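You operate a simulated robot arm through the tools that you are given. There is no shell and no other tool. Be economical: measure what you need, move in short steps, check, and stop when the job is done.

You run a simulated robot arm. Do the job below in one go: nothing can be reset, and whatever is moved stays where it is left.

Task
Put things in order on the top of the writing table. At the end: the red screw jar stands where the teal kaleidoscope stood; the teal kaleidoscope stands where the brown felt block stood; the brown felt block stands on top of the clear glass dish; the blue beaker is on the green game board; whatever was shut is shut again. Leave all else as you found it, and nothing knocked over.
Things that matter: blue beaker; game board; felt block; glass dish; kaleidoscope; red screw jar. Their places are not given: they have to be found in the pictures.

The check looks at the end state, three seconds after you hand in, the way a careful person would. Anything else that was tipped, shoved, dropped, spilled or broken makes it a failure.

Robot
A 6-joint arm with a two-finger parallel gripper, fixed in place. Base frame: the origin is at the foot of the arm, x ahead of it, y to its left, z up; the work surface is at about z = 0.76. Readings come in m, degrees, newtons and seconds.
With the tool pointing down near the work surface it reaches from about 0.24 to 0.64 m from the base axis. Its first joint turns from -66.0 to 66.0 degrees. Payload 2.7 kg.
The tool frame sits at the grasp point between the pads (the TCP): z along the fingers, y along the line on which they close. The tips reach 0.023 m beyond it. Largest opening 0.094 m; finger width 0.038, thickness 0.01; the body of the gripper, 0.054 by 0.096 m, starts 0.039 m behind the TCP.
Orientation is that of the tool frame in the base frame, as a unit quaternion [x, y, z, w]. With the fingers straight down and closing along the base's y, the tool's x points along the base's -x, its y along +y and its z along -z.

Tools
- The arm moves only by the tool jog_arm. Its arguments are lists of equal length, an entry for each row: "rot": the turn, a rotation vector about the tool's x, y, z in units of 4 degrees (1.0 is 4 degrees), a list of three; "slide": the shift along the tool's x, y, z in units of 40 mm (1.0 is 40 mm), a list of three; "gripper": the finger opening in m, from 0 to 0.094. In form: {"rot": [[wx, wy, wz], ...], "slide": [[dx, dy, dz], ...], "gripper": [gripper, ...]}. A call has 1 to 20 rows; each row shifts and turns the commanded pose from where the row before left it, along the tool's axes as they then stand. A call with a number of a shift or a turn outside -1 to 1 is refused whole. Each row takes 0.2 s and may step no farther than 0.05 m and 8.6 degrees from the row before; otherwise, or with a gripper value out of range, the whole call is refused. Where a pose cannot be reached the arm comes as near as it can. A force on the tool above 40 N (or 10 N above the force at the start of the call, whichever is more), or a blocked arm, ends the call early, and 0.2 s more pass. The fingers move at their own pace (about 0.045 m/s each) and stop on an object; they squeeze with about 21 N. The grip force told is the motor's: it shows also when the fingers shut on nothing. Time passes only in rows, and 0.2 s behind the last, so rows that do not move let the fingers close. The reply holds the time, the measured pose of the TCP, the force on the tool along the base axes, the opening and the grip force, in the units named above and with some noise.
- Cameras (640 x 400 px; columns grow to the right, rows downward): "scene" is fixed at [0.0693, -0.4431, 1.3996]; the picture's right is [0.78, -0.62, 0.00], its down [-0.45, -0.56, -0.69] and it looks along [0.43, 0.54, -0.72] (base axes); focal length 355 px, centre (320, 200). "wrist" rides on the gripper at [-0.039, 0, -0.044] in the tool frame; the picture's right is [0.00, -1.00, 0.00], its down [0.97, 0.00, -0.24] and it looks along [0.24, 0.00, 0.97] (tool axes); focal length 218 px, centre (320, 200).
- camera(camera): a new picture of that camera. It takes no simulated time.
- locate(camera, pixels): there is no depth. For up to 12 entries [column, row, z] of the newest picture of that camera ("zoom" is the newest enlarged one), the place [x, y] in the base frame at which the ray of that pixel passes the height z, good to about 0.003 m, but the place of the scene camera against the robot may be out by one fixed shift of up to 0.025 m in any direction. It takes no simulated time.
- zoom(camera, box): a new picture of the part [left, top, right, bottom] of that camera's present view, enlarged. It takes no simulated time.
- job_done(): hands the job in; it is judged then, once.

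Go step by step. Measure first, check grasps and placings, and put right what went wrong. The budget is 80 turns and 54 pictures, counting those below and the enlarged ones. Unless the task says otherwise, let go and move clear before handing in, and close with one line.

The tools are called after "Request:" as name(argument=value, ...) on one line, values as JSON. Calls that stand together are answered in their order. jog_arm: Moves the arm, as the interface text tells. Its arguments: {"type":"object","properties":{"rot":{"type":"array"},"slide":{"type":"array"},"gripper":{"type":"array"}},"required":["rot","slide","gripper"]} The other tools are called the same way: camera (camera) takes a picture; locate (camera, pixels) gives the place at which the rays of pixels pass given heights; zoom (camera, box) takes an enlarged picture of a part of a camera's view; job_done () hands the job in.

At the start:

```text
t: 0.0
ee_pos: [0.3637, 0.0226, 1.0658]
ee_rot: [0.0, 1.0, 0.0, 0.001]
ft_force: [0.2, -0.2, -0.4]
grip_width: 0.0941
grip_force: 0.0
```

scene: 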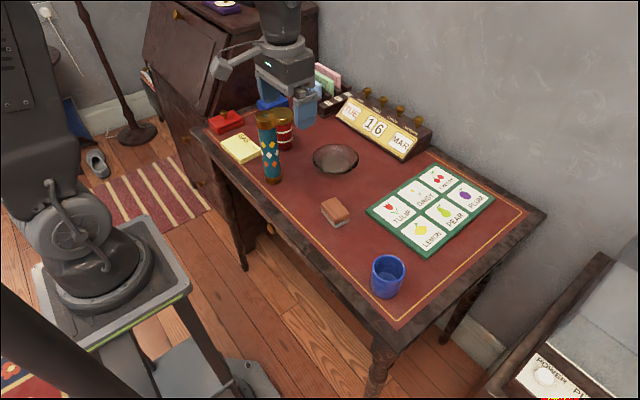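
wrist: 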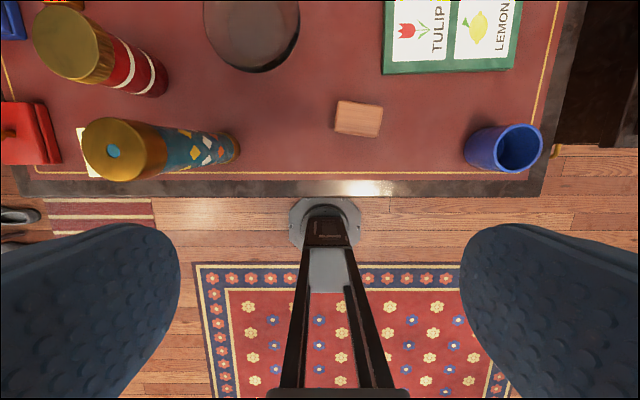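

The pictures show the kaleidoscope (scene 270,150), the red jar behind it (283,130), the felt block (335,212), the dish (335,158), the board (430,210) and the beaker (388,276). I'll enlarge the views to measure them.

Request:
zoom(camera="scene", box=[190, 60, 370, 200])

Request:
zoom(camera="scene", box=[300, 150, 500, 310])

Request:
locate(camera="wrist", pixels=[[335, 107, 0.79], [382, 102, 0.79], [378, 138, 0.79], [334, 129, 0.79], [204, 20, 0.775], [299, 20, 0.775], [252, 70, 0.775], [516, 149, 0.85], [385, 73, 0.765], [514, 70, 0.765], [232, 148, 0.76], [155, 80, 0.76]])

```text
2.86 times, centred on (280, 130) of scene
```

zoom: 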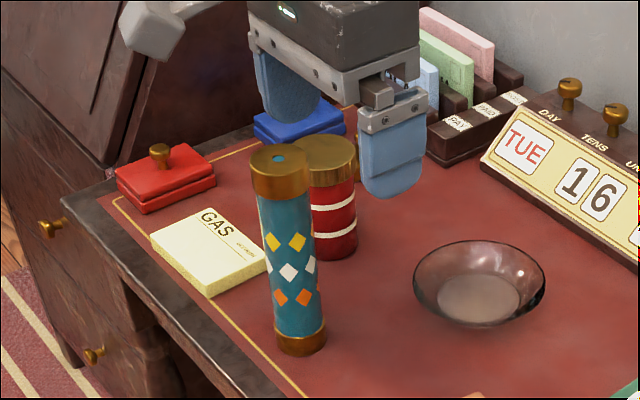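

```text
2.50 times, centred on (400, 230) of scene
```

zoom: 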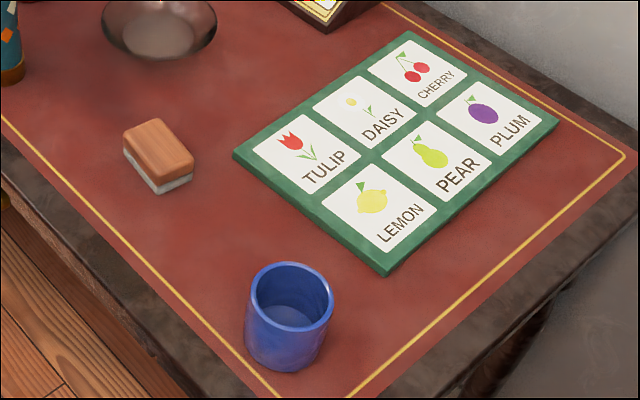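

```text
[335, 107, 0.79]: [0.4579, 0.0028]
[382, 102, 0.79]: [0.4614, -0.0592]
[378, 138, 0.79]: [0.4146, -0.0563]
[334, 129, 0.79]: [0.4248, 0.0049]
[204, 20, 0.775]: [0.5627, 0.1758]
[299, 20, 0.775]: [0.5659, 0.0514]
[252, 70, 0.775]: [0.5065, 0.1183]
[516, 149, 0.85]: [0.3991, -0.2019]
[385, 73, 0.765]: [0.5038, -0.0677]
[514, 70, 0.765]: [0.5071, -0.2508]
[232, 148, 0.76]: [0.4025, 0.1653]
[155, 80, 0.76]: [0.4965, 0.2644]
```

The kaleidoscope is near (0.40,0.18), the block near (0.44,-0.027), the dish near (0.56,0.113) and the beaker near (0.40,-0.21). I'll move over the kaleidoscope and jar to measure them from above.

Request:
jog_arm(rot=[[0, 0, 0], [0, 0, 0], [0, 0, 0], [0, 0, 0], [0, 0, 0]], slide=[[0, 0.95, -0.3], [0, 0.95, -0.3], [0, 0.95, -0.3], [0, 0.95, 0], [0, 0, 0]], gripper=[0.094, 0.094, 0.094, 0.094, 0.094])

Request:
camera(camera="wrist")

```text
t: 1.2
ee_pos: [0.3662, 0.1769, 1.1005]
ee_rot: [0.0, 1.0, 0.001, 0.0]
ft_force: [-0.5, -0.5, -1.1]
grip_width: 0.0938
grip_force: 0.0
```

```text
49 pictures are left
```

wrist: 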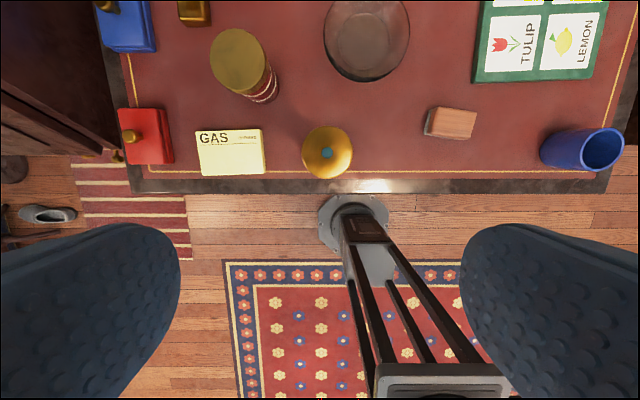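

The kaleidoscope's top is now nearly straight below the camera at (327,152), and comparing the two views puts it at about z=0.95. I'll locate the tops and outlines.

Request:
zoom(camera="wrist", box=[100, 0, 420, 200])

Request:
locate(camera="wrist", pixels=[[327, 152, 0.949], [302, 152, 0.949], [353, 152, 0.949], [237, 60, 0.87], [211, 60, 0.87], [263, 60, 0.87], [260, 85, 0.76], [452, 123, 0.79], [367, 35, 0.8], [327, 35, 0.8], [410, 35, 0.8], [584, 149, 0.85]])

```text
2.00 times, centred on (260, 100) of wrist
```

zoom: 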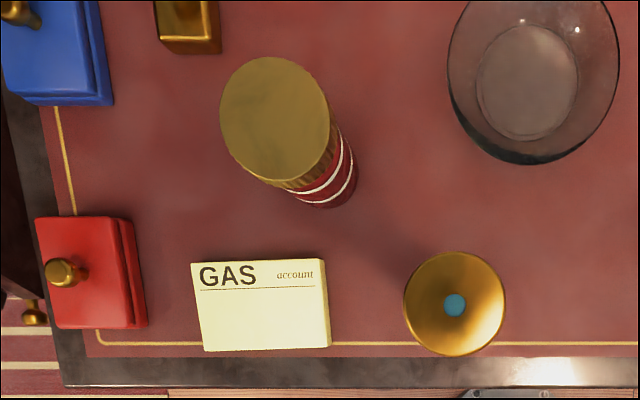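

```text
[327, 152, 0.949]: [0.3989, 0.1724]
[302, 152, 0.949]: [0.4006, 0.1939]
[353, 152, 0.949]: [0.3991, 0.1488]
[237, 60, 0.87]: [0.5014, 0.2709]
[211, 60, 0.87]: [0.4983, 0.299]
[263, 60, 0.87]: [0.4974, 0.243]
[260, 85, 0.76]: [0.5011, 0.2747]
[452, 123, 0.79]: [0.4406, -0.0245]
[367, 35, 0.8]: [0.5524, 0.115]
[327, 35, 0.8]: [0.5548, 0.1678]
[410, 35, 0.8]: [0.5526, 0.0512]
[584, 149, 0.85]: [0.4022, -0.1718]
```

The kaleidoscope stands at about (0.400,0.172), 0.045 wide and 0.19 tall. The jar is at (0.50,0.27), 0.056 wide, with its top at z≈0.87. Next I'll hover over the felt block.

Request:
jog_arm(rot=[[0, 0, 0], [0, 0, 0], [0, 0, 0], [0, 0, 0], [0, 0, 0], [0, 0, 0], [0, 0, 0], [0, 0, 0], [0, 0, 0], [0, 0, 0]], slide=[[-0.2, -1, 0], [-0.2, -1, 0], [-0.2, -1, 0], [-0.2, -1, 0], [0, -1, 0], [0, 0, 1], [0, 0, 1], [0, 0, 1], [0, 0, 0.9], [0, 0, 0]], gripper=[0.094, 0.094, 0.094, 0.094, 0.094, 0.094, 0.094, 0.094, 0.094, 0.094])

Request:
camera(camera="wrist")

Request:
zoom(camera="wrist", box=[240, 80, 400, 180])

```text
t: 3.4
ee_pos: [0.3977, -0.0245, 0.9436]
ee_rot: [0.0, 1.0, 0.0, 0.0]
ft_force: [0.1, -0.2, 0.0]
grip_width: 0.0941
grip_force: 0.1
```

```text
47 pictures are left
```

wrist: 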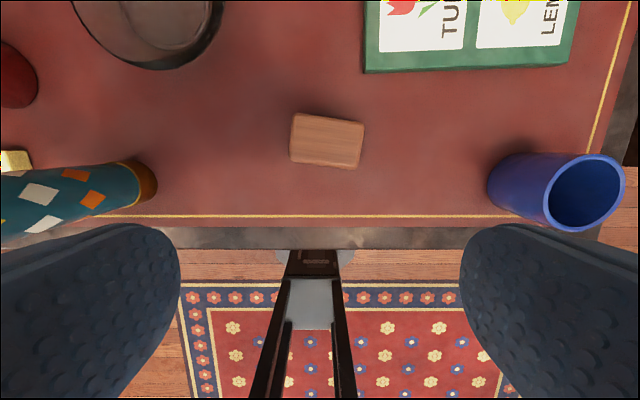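

```text
4.00 times, centred on (320, 130) of wrist
```

zoom: 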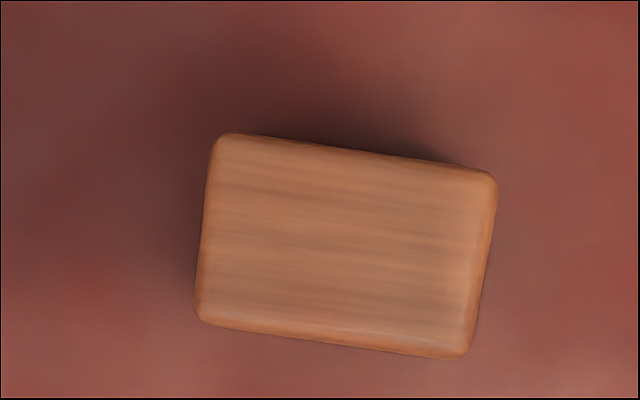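

The block's top spans zoom corners (215,137), (497,175), (463,357) and (197,320). It is turned about 8°, so I'll locate the corners and also check its height in the scene view.

Request:
locate(camera="zoom", pixels=[[215, 137, 0.79], [497, 175, 0.79], [463, 357, 0.79], [197, 320, 0.79], [345, 247, 0.79], [345, 247, 0.8]])

Request:
locate(camera="wrist", pixels=[[75, 5, 0.8], [222, 5, 0.8], [160, 69, 0.8], [363, 72, 0.76], [568, 64, 0.765], [160, 69, 0.79]])

Request:
zoom(camera="scene", box=[290, 130, 370, 240])

```text
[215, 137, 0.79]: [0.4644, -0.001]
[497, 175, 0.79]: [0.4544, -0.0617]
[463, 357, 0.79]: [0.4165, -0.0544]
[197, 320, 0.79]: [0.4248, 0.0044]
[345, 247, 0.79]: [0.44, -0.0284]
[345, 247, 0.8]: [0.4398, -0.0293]
```

```text
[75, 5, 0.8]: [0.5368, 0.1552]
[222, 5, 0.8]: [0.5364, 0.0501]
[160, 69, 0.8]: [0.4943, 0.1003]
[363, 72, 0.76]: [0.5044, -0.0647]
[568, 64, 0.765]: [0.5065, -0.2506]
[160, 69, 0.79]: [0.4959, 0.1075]
```

```text
3.64 times, centred on (330, 185) of scene
```

zoom: 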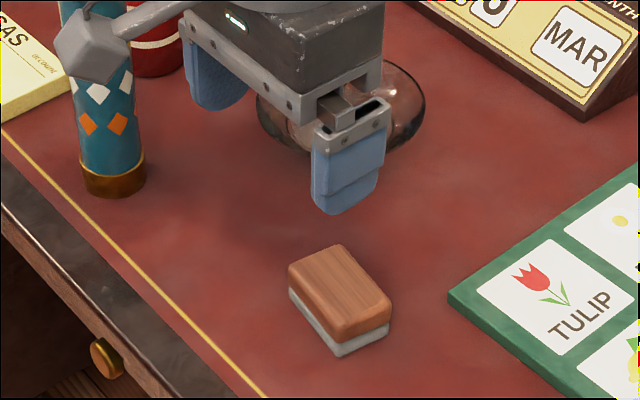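

The block's centre is (0.440,-0.028), about 0.061×0.039, turned 8.6°, and about 0.028 tall. I'll grip it across the short side, so I need to centre over it and turn the tool by -81.4°.

Request:
jog_arm(rot=[[0, 0, 0], [0, 0, 0], [0, 0, -1], [0, 0, -1], [0, 0, -1], [0, 0, -1], [0, 0, -1], [0, 0, -1], [0, 0, -1], [0, 0, -1], [0, 0, -1], [0, 0, -1], [0, 0, -1], [0, 0, -1], [0, 0, -1], [0, 0, -1], [0, 0, -1], [0, 0, -1], [0, 0, -1], [0, 0, -1]], slide=[[-0.53, -0.044, 0], [-0.53, -0.044, 0], [0, 0, 0], [0, 0, 0], [0, 0, 0], [0, 0, 0], [0, 0, 0], [0, 0, 0], [0, 0, 0], [0, 0, 0], [0, 0, 0], [0, 0, 0], [0, 0, 0], [0, 0, 0], [0, 0, 0], [0, 0, 0], [0, 0, 0], [0, 0, 0], [0, 0, 0], [0, 0, 0]], gripper=[0.094, 0.08, 0.07, 0.07, 0.07, 0.07, 0.07, 0.07, 0.07, 0.07, 0.07, 0.07, 0.07, 0.07, 0.07, 0.07, 0.07, 0.07, 0.07, 0.07])

Request:
jog_arm(rot=[[0, 0, -1], [0, 0, -1], [0, 0, -0.35], [0, 0, 0], [0, 0, 0], [0, 0, 0]], slide=[[0, 0, 0], [0, 0, 0], [0, 0, 0], [0, 0, 1], [0, 0, 0.75], [0, 0, 0]], gripper=[0.07, 0.07, 0.07, 0.07, 0.07, 0.07])

Request:
camera(camera="wrist")

```text
t: 7.6
ee_pos: [0.4391, -0.0278, 0.9455]
ee_rot: [-0.588, 0.809, 0.0, 0.001]
ft_force: [0.4, 0.4, 0.9]
grip_width: 0.0699
grip_force: 0.1
```

```text
t: 9.0
ee_pos: [0.4384, -0.0288, 0.8733]
ee_rot: [-0.652, 0.758, 0.0, 0.002]
ft_force: [-0.3, 0.3, -0.1]
grip_width: 0.0698
grip_force: 0.1
```

```text
44 pictures are left
```

wrist: 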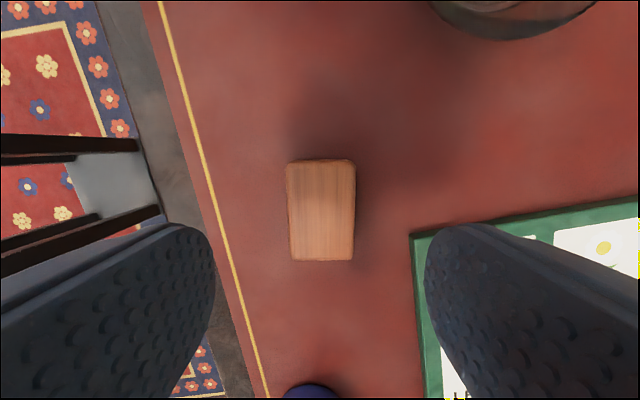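

The block is centred between the fingers (cols 288–355) and the turn is right. I'll go down to TCP z≈0.797, grip and lift.

Request:
jog_arm(rot=[[0, 0, 0], [0, 0, 0], [0, 0, 0], [0, 0, 0], [0, 0, 0], [0, 0, 0], [0, 0, 0]], slide=[[0, 0, 0.7], [0, 0, 0.7], [0, 0, 0.5], [0, 0, 0], [0, 0, 0], [0, 0, 0], [0, 0, 0]], gripper=[0.07, 0.07, 0.07, 0.07, 0.03, 0.02, 0.02])

Request:
jog_arm(rot=[[0, 0, 0], [0, 0, 0], [0, 0, 0], [0, 0, 0], [0, 0, 0], [0, 0, 0]], slide=[[0, 0, 0], [0, 0, -0.8], [0, 0, -1], [0, 0, -1], [0, 0, -1], [0, 0, 0]], gripper=[0.02, 0.02, 0.02, 0.02, 0.02, 0.02])

Request:
camera(camera="wrist")

```text
t: 10.6
ee_pos: [0.4381, -0.0288, 0.7994]
ee_rot: [-0.652, 0.758, 0.0, 0.001]
ft_force: [0.6, 0.7, 0.1]
grip_width: 0.0412
grip_force: 20.8
```

```text
t: 12.0
ee_pos: [0.4375, -0.0273, 0.9508]
ee_rot: [-0.653, 0.758, 0.0, 0.001]
ft_force: [-1.0, -0.8, -0.2]
grip_width: 0.0198
grip_force: 0.1
```

```text
43 pictures are left
```

wrist: 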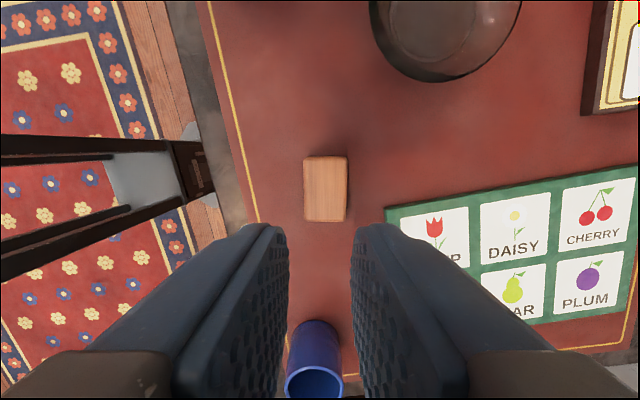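

The fingers gripped at 0.041 but slipped off the rounded top edge, so I need to go deeper. The block still sits at wrist (325,190), and I'll check its position.

Request:
zoom(camera="wrist", box=[270, 140, 390, 240])

Request:
locate(camera="wrist", pixels=[[304, 157, 0.788], [347, 156, 0.788], [346, 221, 0.788], [305, 221, 0.788], [325, 189, 0.788]])

```text
4.00 times, centred on (330, 190) of wrist
```

zoom: 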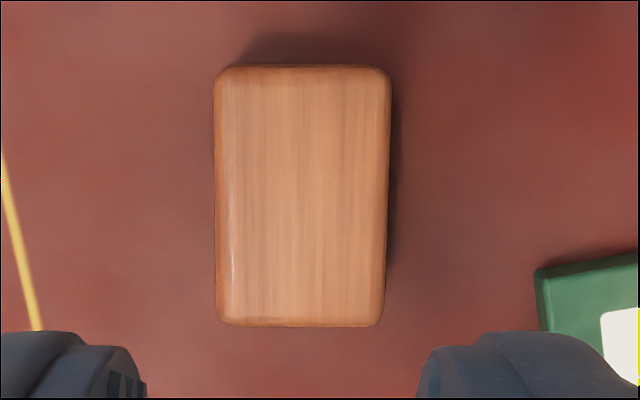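

```text
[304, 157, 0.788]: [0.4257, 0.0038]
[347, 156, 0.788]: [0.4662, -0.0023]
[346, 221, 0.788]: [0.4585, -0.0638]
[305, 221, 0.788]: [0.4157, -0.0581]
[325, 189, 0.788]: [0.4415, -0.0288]
```

The block hasn't moved, with its centre at (0.441,-0.029). I'll open, go down to TCP z≈0.788 and grip again.

Request:
jog_arm(rot=[[0, 0, 0], [0, 0, 0], [0, 0, 0], [0, 0, 0], [0, 0, 0], [0, 0, 0], [0, 0, 0], [0, 0, 0], [0, 0, 0], [0, 0, 0]], slide=[[0, -0.08, 0], [0, 0, 0], [0, 0, 1], [0, 0, 1], [0, 0, 1], [0, 0, 0.6], [0, 0, 0.46], [0, 0, 0], [0, 0, 0], [0, 0, 0]], gripper=[0.07, 0.07, 0.07, 0.07, 0.07, 0.07, 0.07, 0.07, 0.03, 0.02])

Request:
jog_arm(rot=[[0, 0, 0], [0, 0, 0], [0, 0, 0]], slide=[[0, 0, 0], [0, 0, -0.5], [0, 0, 0]], gripper=[0.02, 0.02, 0.02])

```text
t: 14.2
ee_pos: [0.4421, -0.0282, 0.7889]
ee_rot: [-0.652, 0.758, -0.001, 0.002]
ft_force: [-0.2, 0.3, -0.2]
grip_width: 0.0417
grip_force: 20.9
```

```text
t: 15.0
ee_pos: [0.4419, -0.0284, 0.81]
ee_rot: [-0.653, 0.757, 0.0, 0.002]
ft_force: [-0.6, 0.0, -0.4]
grip_width: 0.0416
grip_force: 20.9
```

The block is held at width 0.0416. I'll raise it and move toward the dish for a measuring look.

Request:
jog_arm(rot=[[0, 0, 0], [0, 0, 0], [0, 0, 0], [0, 0, 0], [0, 0, 0], [0, 0, 0], [0, 0, 0], [0, 0, 0]], slide=[[0, 0, -1], [0, 0, -1], [0, 0, -1], [0, 0, -0.7], [-0.75, -0.74, 0], [-0.75, -0.74, 0], [-0.75, -0.74, 0], [0, 0, 0]], gripper=[0.02, 0.02, 0.02, 0.02, 0.02, 0.02, 0.02, 0.02])

Request:
camera(camera="wrist")

```text
t: 16.8
ee_pos: [0.5404, 0.0455, 0.957]
ee_rot: [-0.652, 0.758, 0.001, 0.0]
ft_force: [0.3, 0.0, -1.1]
grip_width: 0.0416
grip_force: 20.4
```

```text
41 pictures are left
```

wrist: 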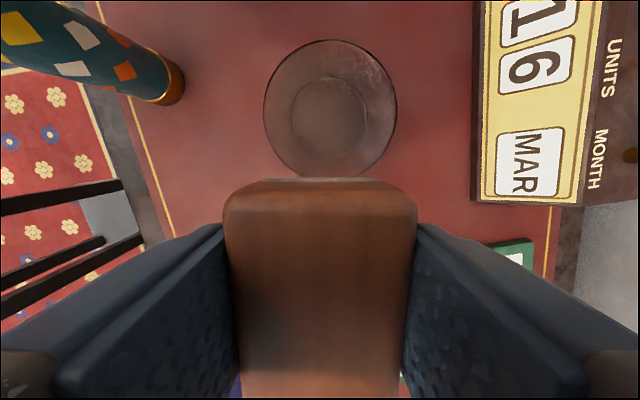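

The block is held level, and the dish rim spans cols 263–397 and rows 40–178 with its floor circle at about (330,113). I'll locate both.

Request:
locate(camera="wrist", pixels=[[263, 108, 0.795], [397, 108, 0.795], [330, 40, 0.795], [330, 178, 0.795], [330, 109, 0.795], [292, 112, 0.765], [367, 112, 0.765], [330, 77, 0.765], [330, 149, 0.765], [330, 113, 0.765]])

Request:
zoom(camera="wrist", box=[240, 20, 420, 190])

Request:
zoom(camera="scene", box=[270, 90, 420, 200])

```text
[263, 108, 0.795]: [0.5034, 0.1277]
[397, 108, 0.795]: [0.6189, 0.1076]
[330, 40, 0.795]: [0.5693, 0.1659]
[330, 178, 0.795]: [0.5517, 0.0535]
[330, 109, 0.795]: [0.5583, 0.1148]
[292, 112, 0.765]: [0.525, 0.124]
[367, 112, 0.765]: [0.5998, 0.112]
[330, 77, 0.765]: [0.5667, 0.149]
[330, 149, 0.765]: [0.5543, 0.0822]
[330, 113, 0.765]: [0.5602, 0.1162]
```

```text
2.35 times, centred on (330, 105) of wrist
```

zoom: 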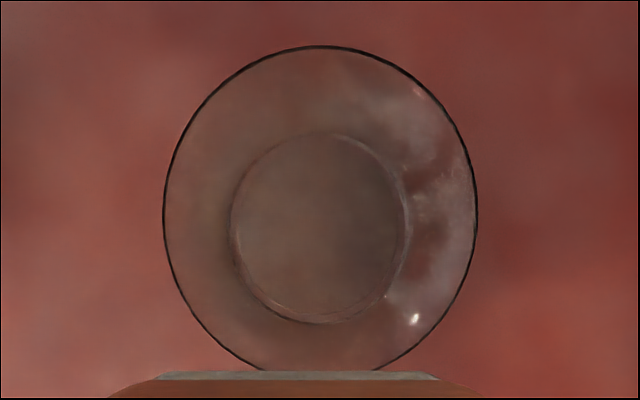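

```text
3.64 times, centred on (345, 145) of scene
```

zoom: 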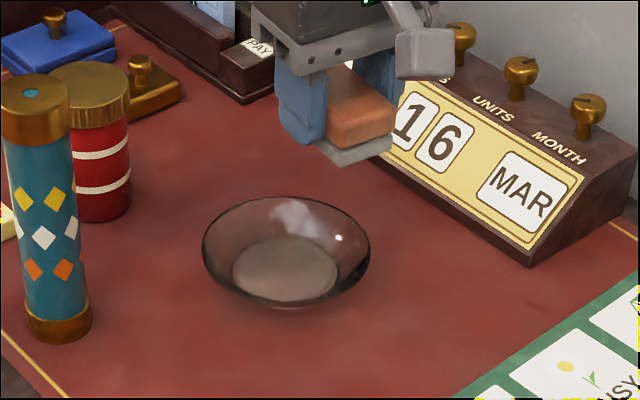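

The dish centre comes out at about (0.560,0.112), with a rim radius of 0.058 and a flat floor about 0.07 across. I'll move over it and lower to TCP 0.81.

Request:
jog_arm(rot=[[0, 0, 0], [0, 0, 0], [0, 0, 0], [0, 0, 0], [0, 0, 0], [0, 0, 0], [0, 0, 0]], slide=[[-0.85, -0.12, 0], [-0.866, -0.116, 0], [0, 0, 0.95], [0, 0, 0.95], [0, 0, 0.95], [0, 0, 0.8], [0, 0, 0]], gripper=[0.02, 0.02, 0.02, 0.02, 0.02, 0.02, 0.02])

Request:
zoom(camera="scene", box=[270, 90, 420, 200])

Request:
camera(camera="wrist")

```text
t: 18.4
ee_pos: [0.5648, 0.1159, 0.8103]
ee_rot: [-0.652, 0.758, 0.0, 0.001]
ft_force: [-0.8, 0.5, -0.9]
grip_width: 0.0413
grip_force: 20.3
```

```text
3.64 times, centred on (345, 145) of scene
```

zoom: 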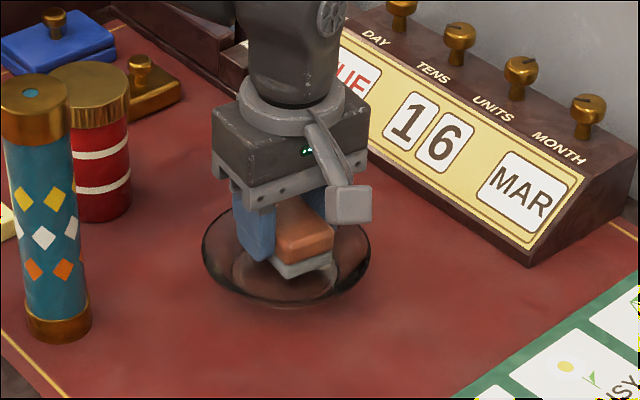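

```text
37 pictures are left
```

wrist: 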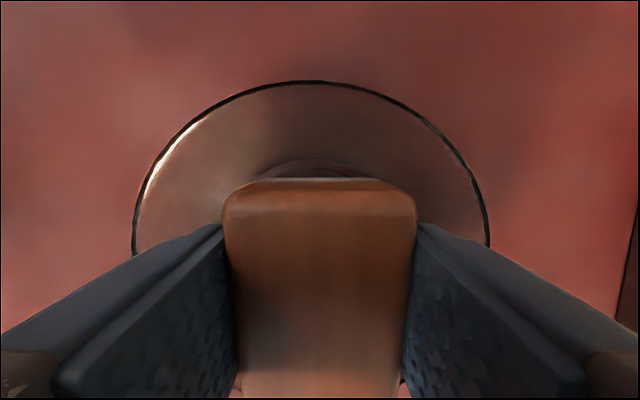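

The block is inside the dish's rim. The rim spans cols 133–489, so its centre column is 311 and I'm about 3 mm off. I'll locate the rim points.

Request:
locate(camera="wrist", pixels=[[133, 240, 0.79], [489, 240, 0.79], [311, 81, 0.79], [180, 140, 0.79], [447, 140, 0.79], [311, 81, 0.795], [311, 160, 0.765]])

```text
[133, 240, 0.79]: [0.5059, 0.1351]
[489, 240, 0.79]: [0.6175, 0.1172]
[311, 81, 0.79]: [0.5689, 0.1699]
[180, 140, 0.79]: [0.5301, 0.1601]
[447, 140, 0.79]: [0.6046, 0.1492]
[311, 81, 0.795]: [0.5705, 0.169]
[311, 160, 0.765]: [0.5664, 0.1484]
```

A circle fit puts the dish centre at (0.5595,0.1125). I'll shift by (-4,-3) mm and lower gently.

Request:
jog_arm(rot=[[0, 0, 0], [0, 0, 0], [0, 0, 0]], slide=[[0.077, 0.09, 0], [0, 0, 0.25], [0, 0, 0]], gripper=[0.02, 0.02, 0.02])

Request:
jog_arm(rot=[[0, 0, 0], [0, 0, 0]], slide=[[0, 0, 0.06], [0, 0, 0]], gripper=[0.02, 0.02])

Request:
jog_arm(rot=[[0, 0, 0], [0, 0, 0]], slide=[[0, 0, 0.06], [0, 0, 0]], gripper=[0.02, 0.02])

Request:
zoom(camera="scene", box=[300, 120, 380, 180])

```text
t: 19.2
ee_pos: [0.5603, 0.1109, 0.8006]
ee_rot: [-0.653, 0.758, 0.0, 0.002]
ft_force: [-0.8, 0.5, 0.4]
grip_width: 0.0415
grip_force: 20.9
```

```text
t: 19.8
ee_pos: [0.5606, 0.1115, 0.7996]
ee_rot: [-0.652, 0.758, -0.001, 0.002]
ft_force: [-0.5, -1.3, 8.0]
grip_width: 0.0416
grip_force: 20.9
```

```text
t: 20.4
ee_pos: [0.5601, 0.1106, 0.7975]
ee_rot: [-0.652, 0.758, -0.001, 0.003]
ft_force: [-1.5, 0.2, 21.6]
grip_width: 0.042
grip_force: 20.9
```

```text
6.67 times, centred on (340, 150) of scene
```

zoom: 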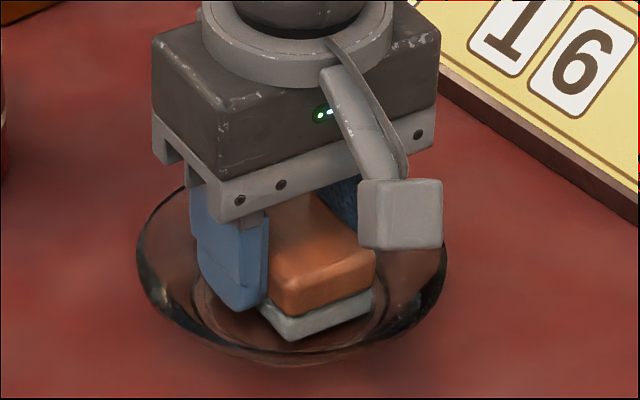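

The block is touching the dish floor (21 N upward). I'll ease up 3 mm, open a little and lift away.

Request:
jog_arm(rot=[[0, 0, 0], [0, 0, 0], [0, 0, 0], [0, 0, 0]], slide=[[0, 0, -0.08], [0, 0, 0], [0, 0, 0], [0, 0, 0]], gripper=[0.02, 0.052, 0.052, 0.052])

Request:
jog_arm(rot=[[0, 0, 0], [0, 0, 0], [0, 0, 0], [0, 0, 0], [0, 0, 0], [0, 0, 0], [0, 0, 0], [0, 0, 0]], slide=[[0, 0, -0.3], [0, 0, -0.7], [0, 0, -1], [0, 0, -1], [0, 0, -1], [0, 0, -1], [0, 0, -1], [0, 0, 0]], gripper=[0.052, 0.052, 0.052, 0.06, 0.07, 0.09, 0.09, 0.09])

Request:
zoom(camera="scene", box=[200, 60, 400, 200])

```text
t: 21.4
ee_pos: [0.5586, 0.1113, 0.7987]
ee_rot: [-0.652, 0.758, 0.0, 0.0]
ft_force: [-0.3, -0.4, 0.9]
grip_width: 0.0518
grip_force: 0.0
```

```text
t: 23.2
ee_pos: [0.5554, 0.1095, 1.0381]
ee_rot: [-0.652, 0.758, 0.0, 0.002]
ft_force: [-1.1, -0.6, 0.0]
grip_width: 0.0899
grip_force: 0.3
```

```text
2.86 times, centred on (300, 130) of scene
```

zoom: 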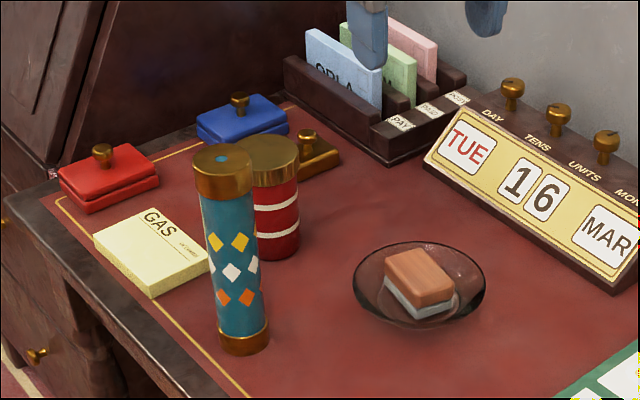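

The block sits in the dish and nothing else has moved. Now I'll go above the kaleidoscope at (0.400,0.172).

Request:
jog_arm(rot=[[0, 0, 0], [0, 0, 0], [0, 0, 0], [0, 0, 0], [0, 0, 0], [0, 0, 0]], slide=[[-0.2, 0.82, 0], [-0.2, 0.82, 0], [-0.2, 0.81, 0], [-0.18, 0.81, 0], [-0.18, 0.81, 0], [0, 0, 0]], gripper=[0.09, 0.09, 0.09, 0.09, 0.09, 0.09])

Request:
camera(camera="wrist")

```text
t: 24.6
ee_pos: [0.4013, 0.1731, 1.0399]
ee_rot: [-0.652, 0.758, 0.0, 0.002]
ft_force: [-1.5, 0.5, 0.4]
grip_width: 0.0901
grip_force: 0.0
```

```text
34 pictures are left
```

wrist: 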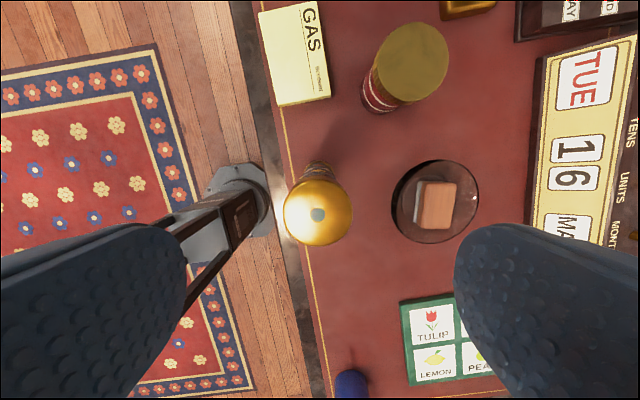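

The kaleidoscope's cap at (318,212) is well centred. I'll go down to TCP z≈0.92, keeping the palm above the cap, and grip.

Request:
jog_arm(rot=[[0, 0, 0], [0, 0, 0], [0, 0, 0], [0, 0, 0], [0, 0, 0], [0, 0, 0], [0, 0, 0], [0, 0, 0], [0, 0, 0]], slide=[[0, 0.02, 0.9], [0, 0, 0.9], [0, 0, 0.7], [0, 0, 0.45], [0, 0, 0], [0, 0, 0], [0, 0, 0], [0, 0, 0], [0, 0, 0]], gripper=[0.09, 0.09, 0.09, 0.09, 0.06, 0.03, 0.02, 0.02, 0.02])

Request:
camera(camera="scene")

```text
t: 26.6
ee_pos: [0.4036, 0.1729, 0.9204]
ee_rot: [-0.652, 0.758, -0.001, 0.001]
ft_force: [0.3, 0.0, 1.3]
grip_width: 0.0453
grip_force: 21.1
```

```text
33 pictures are left
```

scene: 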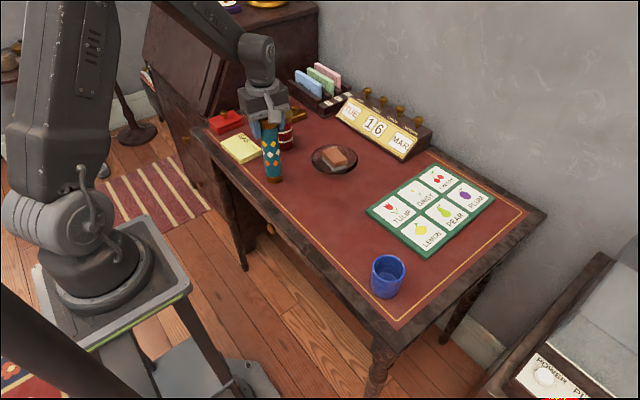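

It's gripped at 0.045. I'll lift 5 cm and carry it to the block's old place at (0.440,-0.028).

Request:
jog_arm(rot=[[0, 0, 0], [0, 0, 0], [0, 0, 0], [0, 0, 0], [0, 0, 0], [0, 0, 0], [0, 0, 0], [0, 0, 0], [0, 0, 0], [0, 0, 0], [0, 0, 0], [0, 0, 0]], slide=[[0, 0, -0.4], [0, 0, -0.5], [0, 0, -0.4], [0.603, -0.209, 0], [0.603, -0.209, 0], [0.603, -0.209, 0], [0.603, -0.209, 0], [0.603, -0.209, 0], [0.603, -0.209, 0], [0.603, -0.209, 0], [0.603, -0.209, 0], [0, 0, 0]], gripper=[0.02, 0.02, 0.02, 0.02, 0.02, 0.02, 0.02, 0.02, 0.02, 0.02, 0.02, 0.02])

Request:
camera(camera="scene")

```text
t: 29.2
ee_pos: [0.4384, -0.0281, 0.9723]
ee_rot: [-0.653, 0.758, -0.001, 0.001]
ft_force: [-0.4, 0.1, -1.5]
grip_width: 0.0454
grip_force: 20.6
```

```text
32 pictures are left
```

scene: 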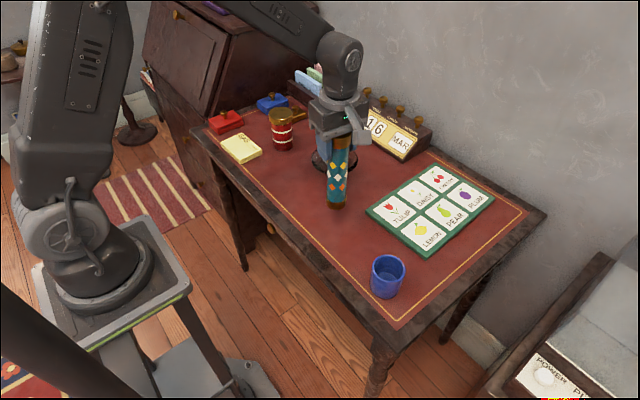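

Held upright. I'll lower it 5 cm in small last steps, watching for contact.

Request:
jog_arm(rot=[[0, 0, 0], [0, 0, 0], [0, 0, 0], [0, 0, 0]], slide=[[0.0, -0.03, 0.5], [0, 0, 0.5], [0, 0, 0.2], [0, 0, 0]], gripper=[0.02, 0.02, 0.02, 0.02])

Request:
jog_arm(rot=[[0, 0, 0], [0, 0, 0]], slide=[[0, 0, 0.07], [0, 0, 0]], gripper=[0.02, 0.02])

Request:
zoom(camera="scene", box=[280, 90, 400, 230])

```text
t: 30.2
ee_pos: [0.4401, -0.0282, 0.9238]
ee_rot: [-0.652, 0.758, 0.0, 0.001]
ft_force: [-0.8, -0.1, -0.6]
grip_width: 0.0452
grip_force: 20.7
```

```text
t: 30.8
ee_pos: [0.4409, -0.0276, 0.9217]
ee_rot: [-0.653, 0.758, 0.0, 0.001]
ft_force: [0.2, -0.8, -0.4]
grip_width: 0.0453
grip_force: 21.5
```

```text
2.86 times, centred on (340, 160) of scene
```

zoom: 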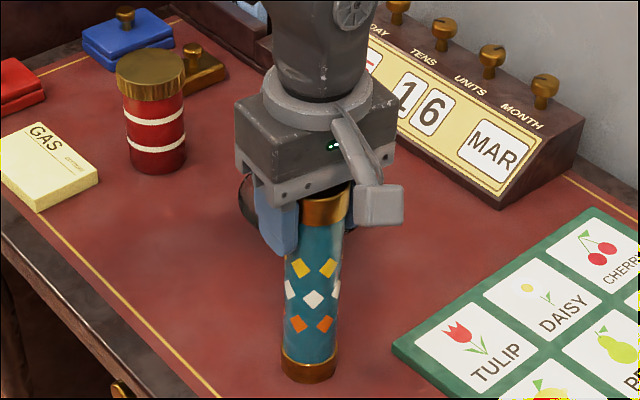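

Request:
jog_arm(rot=[[0, 0, 0], [0, 0, 0]], slide=[[0, 0, 0.05], [0, 0, 0]], gripper=[0.02, 0.02])

Request:
jog_arm(rot=[[0, 0, 0], [0, 0, 0]], slide=[[0, 0, 0.04], [0, 0, 0]], gripper=[0.02, 0.02])

```text
t: 31.4
ee_pos: [0.4412, -0.0281, 0.9213]
ee_rot: [-0.652, 0.758, 0.0, 0.002]
ft_force: [-0.1, 1.0, -0.1]
grip_width: 0.0456
grip_force: 21.3
```

```text
t: 32.0
ee_pos: [0.4428, -0.0275, 0.9193]
ee_rot: [-0.652, 0.759, -0.001, 0.002]
ft_force: [-3.4, -0.4, 17.0]
grip_width: 0.0452
grip_force: 21.3
```

It has touched the table (17 N). I'll ease off, open slowly, and lift clear.

Request:
jog_arm(rot=[[0, 0, 0], [0, 0, 0], [0, 0, 0], [0, 0, 0], [0, 0, 0]], slide=[[0, 0, -0.04], [0, 0, 0], [0, 0, 0], [0, 0, 0], [0, 0, 0]], gripper=[0.044, 0.05, 0.06, 0.085, 0.085])

Request:
jog_arm(rot=[[0, 0, 0], [0, 0, 0], [0, 0, 0], [0, 0, 0]], slide=[[0, 0, -0.6], [0, 0, -1], [0, 0, -1], [0, 0, 0]], gripper=[0.085, 0.085, 0.085, 0.085])

Request:
camera(camera="scene")

Request:
camera(camera="wrist")

```text
t: 33.2
ee_pos: [0.4415, -0.0289, 0.9207]
ee_rot: [-0.653, 0.758, 0.0, 0.001]
ft_force: [-0.1, -0.5, 0.0]
grip_width: 0.085
grip_force: 0.1
```

```text
t: 34.2
ee_pos: [0.4403, -0.0278, 1.0277]
ee_rot: [-0.652, 0.758, 0.001, 0.001]
ft_force: [0.6, -0.3, -0.4]
grip_width: 0.0853
grip_force: 0.2
```

```text
30 pictures are left
```

scene: 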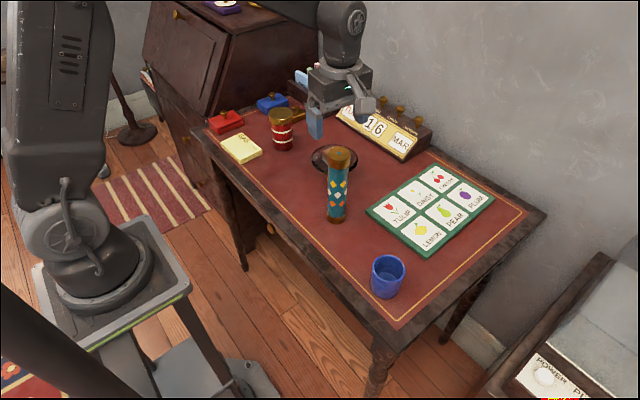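

```text
29 pictures are left
```

wrist: 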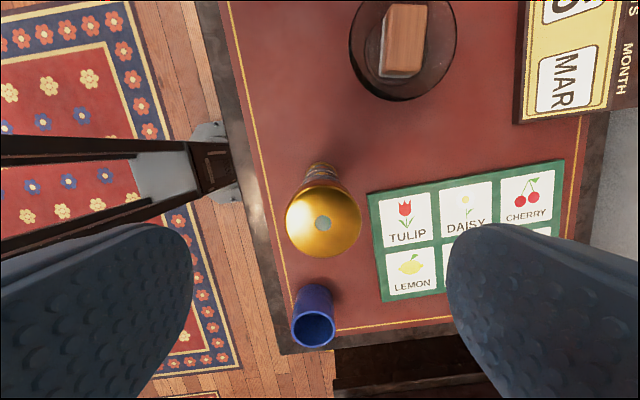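

The kaleidoscope stands upright at the block's old spot. Now I'll go above the jar at about (0.50,0.27).

Request:
jog_arm(rot=[[0, 0, 0], [0, 0, 0], [0, 0, 0], [0, 0, 0], [0, 0, 0], [0, 0, 0], [0, 0, 0], [0, 0, 0], [0, 0, 0]], slide=[[-0.948, -0.047, 0], [-0.948, -0.047, 0], [-0.948, -0.047, 0], [-0.948, -0.047, 0], [-0.948, -0.047, 0], [-0.948, -0.047, 0], [-0.948, -0.047, 0], [-0.948, -0.047, 0], [0, 0, 0]], gripper=[0.094, 0.094, 0.094, 0.094, 0.094, 0.094, 0.094, 0.094, 0.094])

Request:
camera(camera="wrist")

```text
t: 36.2
ee_pos: [0.501, 0.2697, 1.0257]
ee_rot: [-0.653, 0.758, 0.0, 0.001]
ft_force: [0.1, 0.1, -0.3]
grip_width: 0.0939
grip_force: 0.1
```

```text
28 pictures are left
```

wrist: 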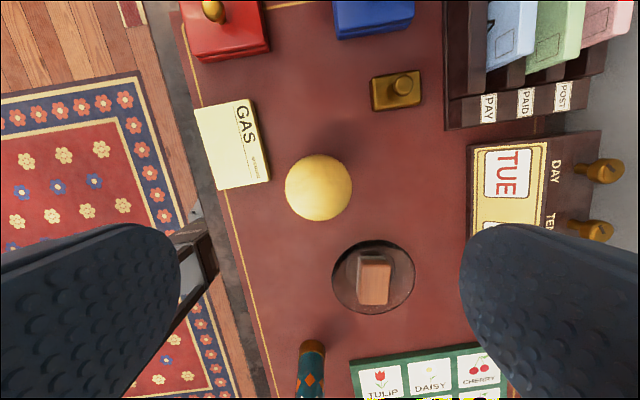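

Request:
locate(camera="wrist", pixels=[[319, 188, 0.87], [286, 188, 0.87], [352, 188, 0.87], [319, 155, 0.87], [319, 221, 0.87], [319, 188, 0.86], [319, 188, 0.88]])

Request:
zoom(camera="scene", box=[240, 80, 330, 170])

```text
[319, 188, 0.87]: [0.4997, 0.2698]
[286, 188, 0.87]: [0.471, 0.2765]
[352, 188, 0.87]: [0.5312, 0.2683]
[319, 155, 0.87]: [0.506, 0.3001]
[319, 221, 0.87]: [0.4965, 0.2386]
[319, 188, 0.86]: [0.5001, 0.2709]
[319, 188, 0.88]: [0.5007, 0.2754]
```

```text
4.44 times, centred on (285, 125) of scene
```

zoom: 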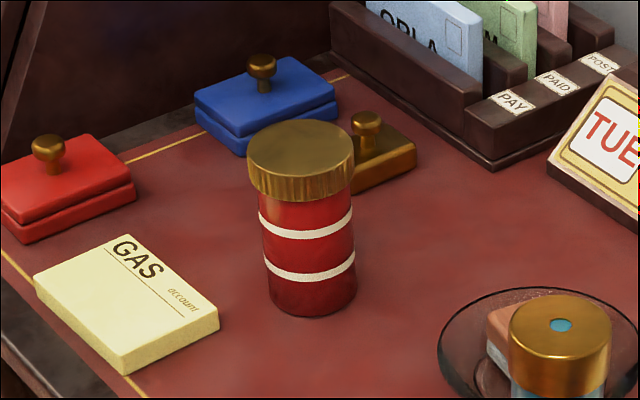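

The jar's centre is (0.500,0.271), with a lid about 0.06 wide, and the gripper is right over it. I'll go down to TCP z≈0.842 and grip.

Request:
jog_arm(rot=[[0, 0, 0], [0, 0, 0], [0, 0, 0], [0, 0, 0], [0, 0, 0], [0, 0, 0], [0, 0, 0], [0, 0, 0], [0, 0, 0], [0, 0, 0], [0, 0, 0]], slide=[[0, 0, 1], [0, 0, 1], [0, 0, 1], [0, 0, 0.8], [0, 0, 0.5], [0, 0, 0.28], [0, 0, 0], [0, 0, 0], [0, 0, 0], [0, 0, 0], [0, 0, 0]], gripper=[0.094, 0.094, 0.094, 0.094, 0.094, 0.094, 0.094, 0.07, 0.04, 0.03, 0.03])

Request:
zoom(camera="scene", box=[240, 60, 350, 170])

```text
t: 38.6
ee_pos: [0.5017, 0.2683, 0.8418]
ee_rot: [-0.652, 0.758, 0.0, 0.001]
ft_force: [-1.1, 0.9, 0.4]
grip_width: 0.0618
grip_force: 20.8
```

```text
3.64 times, centred on (295, 115) of scene
```

zoom: 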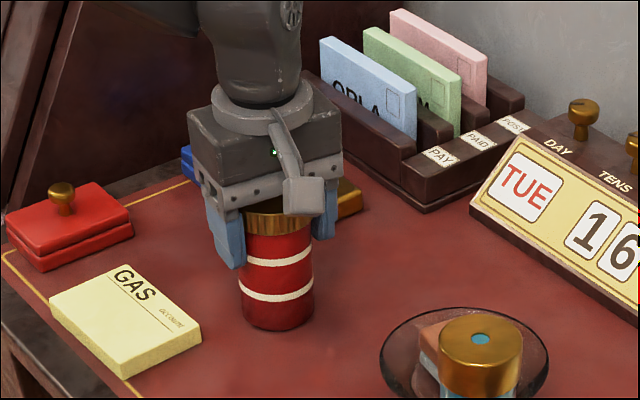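

The lid is gripped at 0.062. I'll lift 5 cm and check before carrying.

Request:
jog_arm(rot=[[0, 0, 0], [0, 0, 0], [0, 0, 0], [0, 0, 0]], slide=[[0, 0, -0.3], [0, 0, -0.5], [0, 0, -0.5], [0, 0, 0]], gripper=[0.03, 0.03, 0.03, 0.03])

Request:
zoom(camera="scene", box=[240, 60, 350, 170])

```text
t: 39.6
ee_pos: [0.5025, 0.2691, 0.8944]
ee_rot: [-0.651, 0.759, 0.0, 0.001]
ft_force: [0.5, 0.1, -1.3]
grip_width: 0.0614
grip_force: 20.5
```

```text
3.64 times, centred on (295, 115) of scene
```

zoom: 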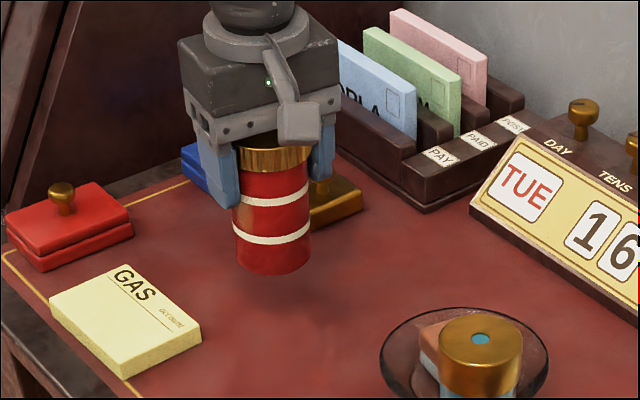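

The whole jar came up with its lid on. I'll carry it to (0.400,0.172) and lower it to just above the table.

Request:
jog_arm(rot=[[0, 0, 0], [0, 0, 0], [0, 0, 0], [0, 0, 0], [0, 0, 0], [0, 0, 0], [0, 0, 0], [0, 0, 0], [0, 0, 0]], slide=[[0.559, 0.421, 0], [0.559, 0.421, 0], [0.559, 0.421, 0], [0.559, 0.421, 0], [0.559, 0.421, 0], [0, 0, 0], [0, 0, 0.6], [0, 0, 0.55], [0, 0, 0]], gripper=[0.03, 0.03, 0.03, 0.03, 0.03, 0.03, 0.03, 0.03, 0.03])

Request:
jog_arm(rot=[[0, 0, 0], [0, 0, 0]], slide=[[0, 0, 0.08], [0, 0, 0]], gripper=[0.03, 0.03])

Request:
jog_arm(rot=[[0, 0, 0], [0, 0, 0]], slide=[[0, 0, 0.05], [0, 0, 0]], gripper=[0.03, 0.03])

Request:
camera(camera="scene")

```text
t: 41.6
ee_pos: [0.402, 0.1726, 0.8462]
ee_rot: [-0.652, 0.758, 0.001, 0.001]
ft_force: [-0.8, 0.0, -1.2]
grip_width: 0.0617
grip_force: 20.8
```

```text
t: 42.2
ee_pos: [0.4015, 0.1732, 0.8433]
ee_rot: [-0.652, 0.758, 0.0, 0.001]
ft_force: [-1.0, 0.1, -2.3]
grip_width: 0.0617
grip_force: 21.1
```

```text
t: 42.8
ee_pos: [0.4029, 0.1715, 0.8415]
ee_rot: [-0.652, 0.759, 0.0, 0.0]
ft_force: [0.3, 1.0, -0.2]
grip_width: 0.0615
grip_force: 20.9
```

```text
24 pictures are left
```

scene: 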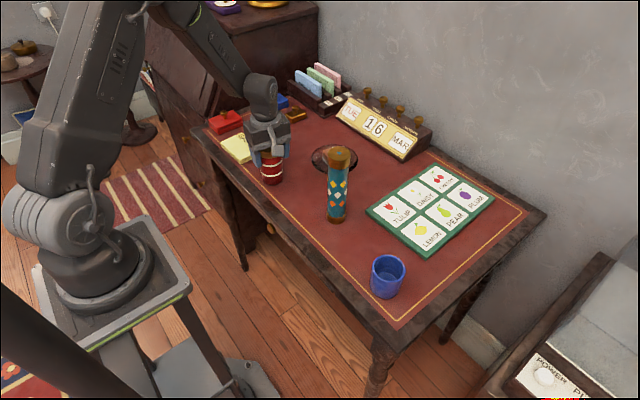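

Request:
jog_arm(rot=[[0, 0, 0], [0, 0, 0]], slide=[[0, 0, 0.05], [0, 0, 0]], gripper=[0.03, 0.03])

```text
t: 43.4
ee_pos: [0.402, 0.1724, 0.84]
ee_rot: [-0.652, 0.758, 0.0, 0.002]
ft_force: [-5.8, 0.9, 15.0]
grip_width: 0.0615
grip_force: 21.2
```

The jar is on the table (15 N). I'll ease off, open and lift clear.

Request:
jog_arm(rot=[[0, 0, 0], [0, 0, 0], [0, 0, 0], [0, 0, 0], [0, 0, 0]], slide=[[0, 0, -0.04], [0, 0, 0], [0, 0, 0], [0, 0, 0], [0, 0, 0]], gripper=[0.06, 0.066, 0.075, 0.094, 0.094])

Request:
jog_arm(rot=[[0, 0, 0], [0, 0, 0], [0, 0, 0], [0, 0, 0], [0, 0, 0], [0, 0, 0], [0, 0, 0]], slide=[[0, 0, -0.5], [0, 0, -1], [0, 0, -1], [0, 0, -1], [0, 0, -1], [0, 0, -0.5], [0, 0, 0]], gripper=[0.094, 0.094, 0.094, 0.094, 0.094, 0.094, 0.094])

Request:
zoom(camera="scene", box=[200, 70, 500, 310])

Request:
camera(camera="wrist")

```text
t: 44.6
ee_pos: [0.4017, 0.1719, 0.8411]
ee_rot: [-0.653, 0.758, -0.001, 0.001]
ft_force: [-0.5, 0.3, -0.2]
grip_width: 0.0942
grip_force: 0.1
```

```text
t: 46.2
ee_pos: [0.4011, 0.1716, 1.0423]
ee_rot: [-0.652, 0.758, 0.0, 0.001]
ft_force: [0.0, 0.6, 0.2]
grip_width: 0.0939
grip_force: 0.0
```

```text
1.67 times, centred on (350, 190) of scene
```

zoom: 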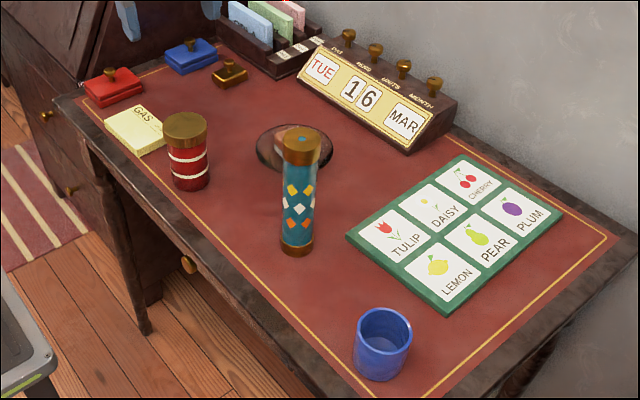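

```text
22 pictures are left
```

wrist: 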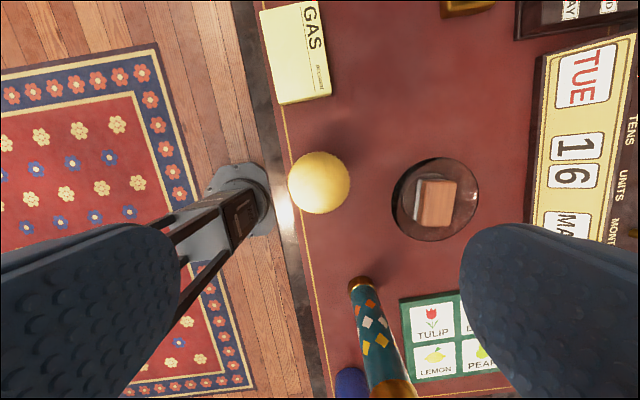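

Jar, kaleidoscope and block are in place. Now I'll move above the beaker at about (0.40,-0.19).

Request:
jog_arm(rot=[[0, 0, 0], [0, 0, 0], [0, 0, 0], [0, 0, 0], [0, 0, 0], [0, 0, 0], [0, 0, 0], [0, 0, 0], [0, 0, 0], [0, 0, 0], [0, 0, 0]], slide=[[0.894, -0.135, 0], [0.894, -0.135, 0], [0.894, -0.135, 0], [0.894, -0.135, 0], [0.894, -0.135, 0], [0.894, -0.135, 0], [0.894, -0.135, 0], [0.894, -0.135, 0], [0.894, -0.135, 0], [0.894, -0.135, 0], [0, 0, 0]], gripper=[0.094, 0.094, 0.094, 0.094, 0.094, 0.094, 0.094, 0.094, 0.094, 0.094, 0.094])

Request:
camera(camera="wrist")

Request:
zoom(camera="wrist", box=[220, 100, 460, 250])

```text
t: 48.6
ee_pos: [0.4033, -0.1902, 1.0401]
ee_rot: [-0.652, 0.758, 0.0, 0.001]
ft_force: [-0.1, 0.5, -0.5]
grip_width: 0.0938
grip_force: 0.1
```

```text
21 pictures are left
```

wrist: 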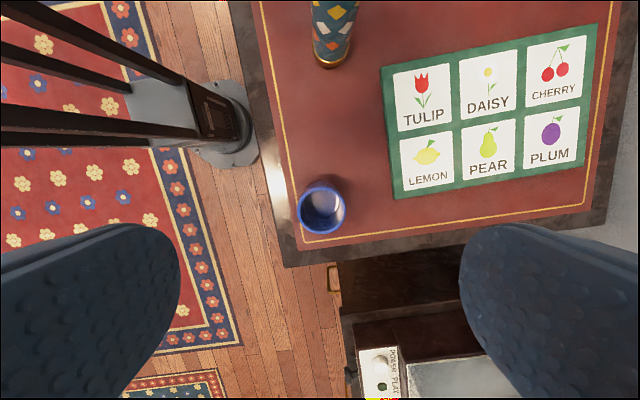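

```text
2.67 times, centred on (340, 175) of wrist
```

zoom: 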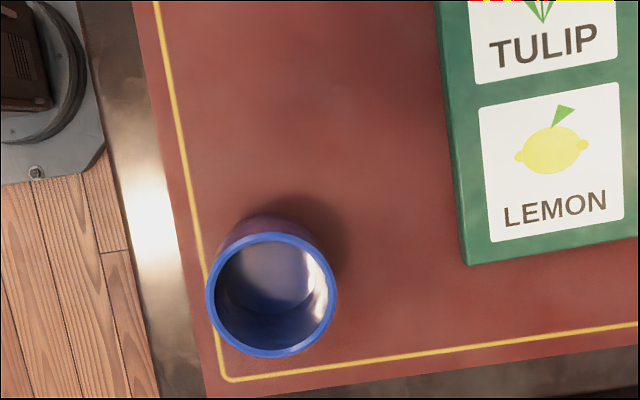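

The beaker's rim is at wrist (321.6,210.6). Comparing views gives a rim height of about z=0.826, y≈-0.228, and a diameter of about 0.061. I'll locate the beaker and the board corners.

Request:
locate(camera="zoom", pixels=[[271, 295, 0.826], [207, 295, 0.826], [336, 295, 0.826], [271, 232, 0.826], [271, 357, 0.826]])

Request:
locate(camera="wrist", pixels=[[381, 66, 0.768], [597, 25, 0.768], [393, 198, 0.768], [586, 203, 0.768], [488, 112, 0.768], [428, 165, 0.768]])

```text
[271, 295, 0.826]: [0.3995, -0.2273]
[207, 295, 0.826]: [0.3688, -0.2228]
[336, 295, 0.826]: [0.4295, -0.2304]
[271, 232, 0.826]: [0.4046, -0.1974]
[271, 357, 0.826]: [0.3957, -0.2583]
```

```text
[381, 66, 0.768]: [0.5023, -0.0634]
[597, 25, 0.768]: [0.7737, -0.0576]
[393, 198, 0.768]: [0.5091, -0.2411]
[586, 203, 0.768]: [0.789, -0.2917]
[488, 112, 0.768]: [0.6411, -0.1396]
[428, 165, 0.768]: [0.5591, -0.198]
```

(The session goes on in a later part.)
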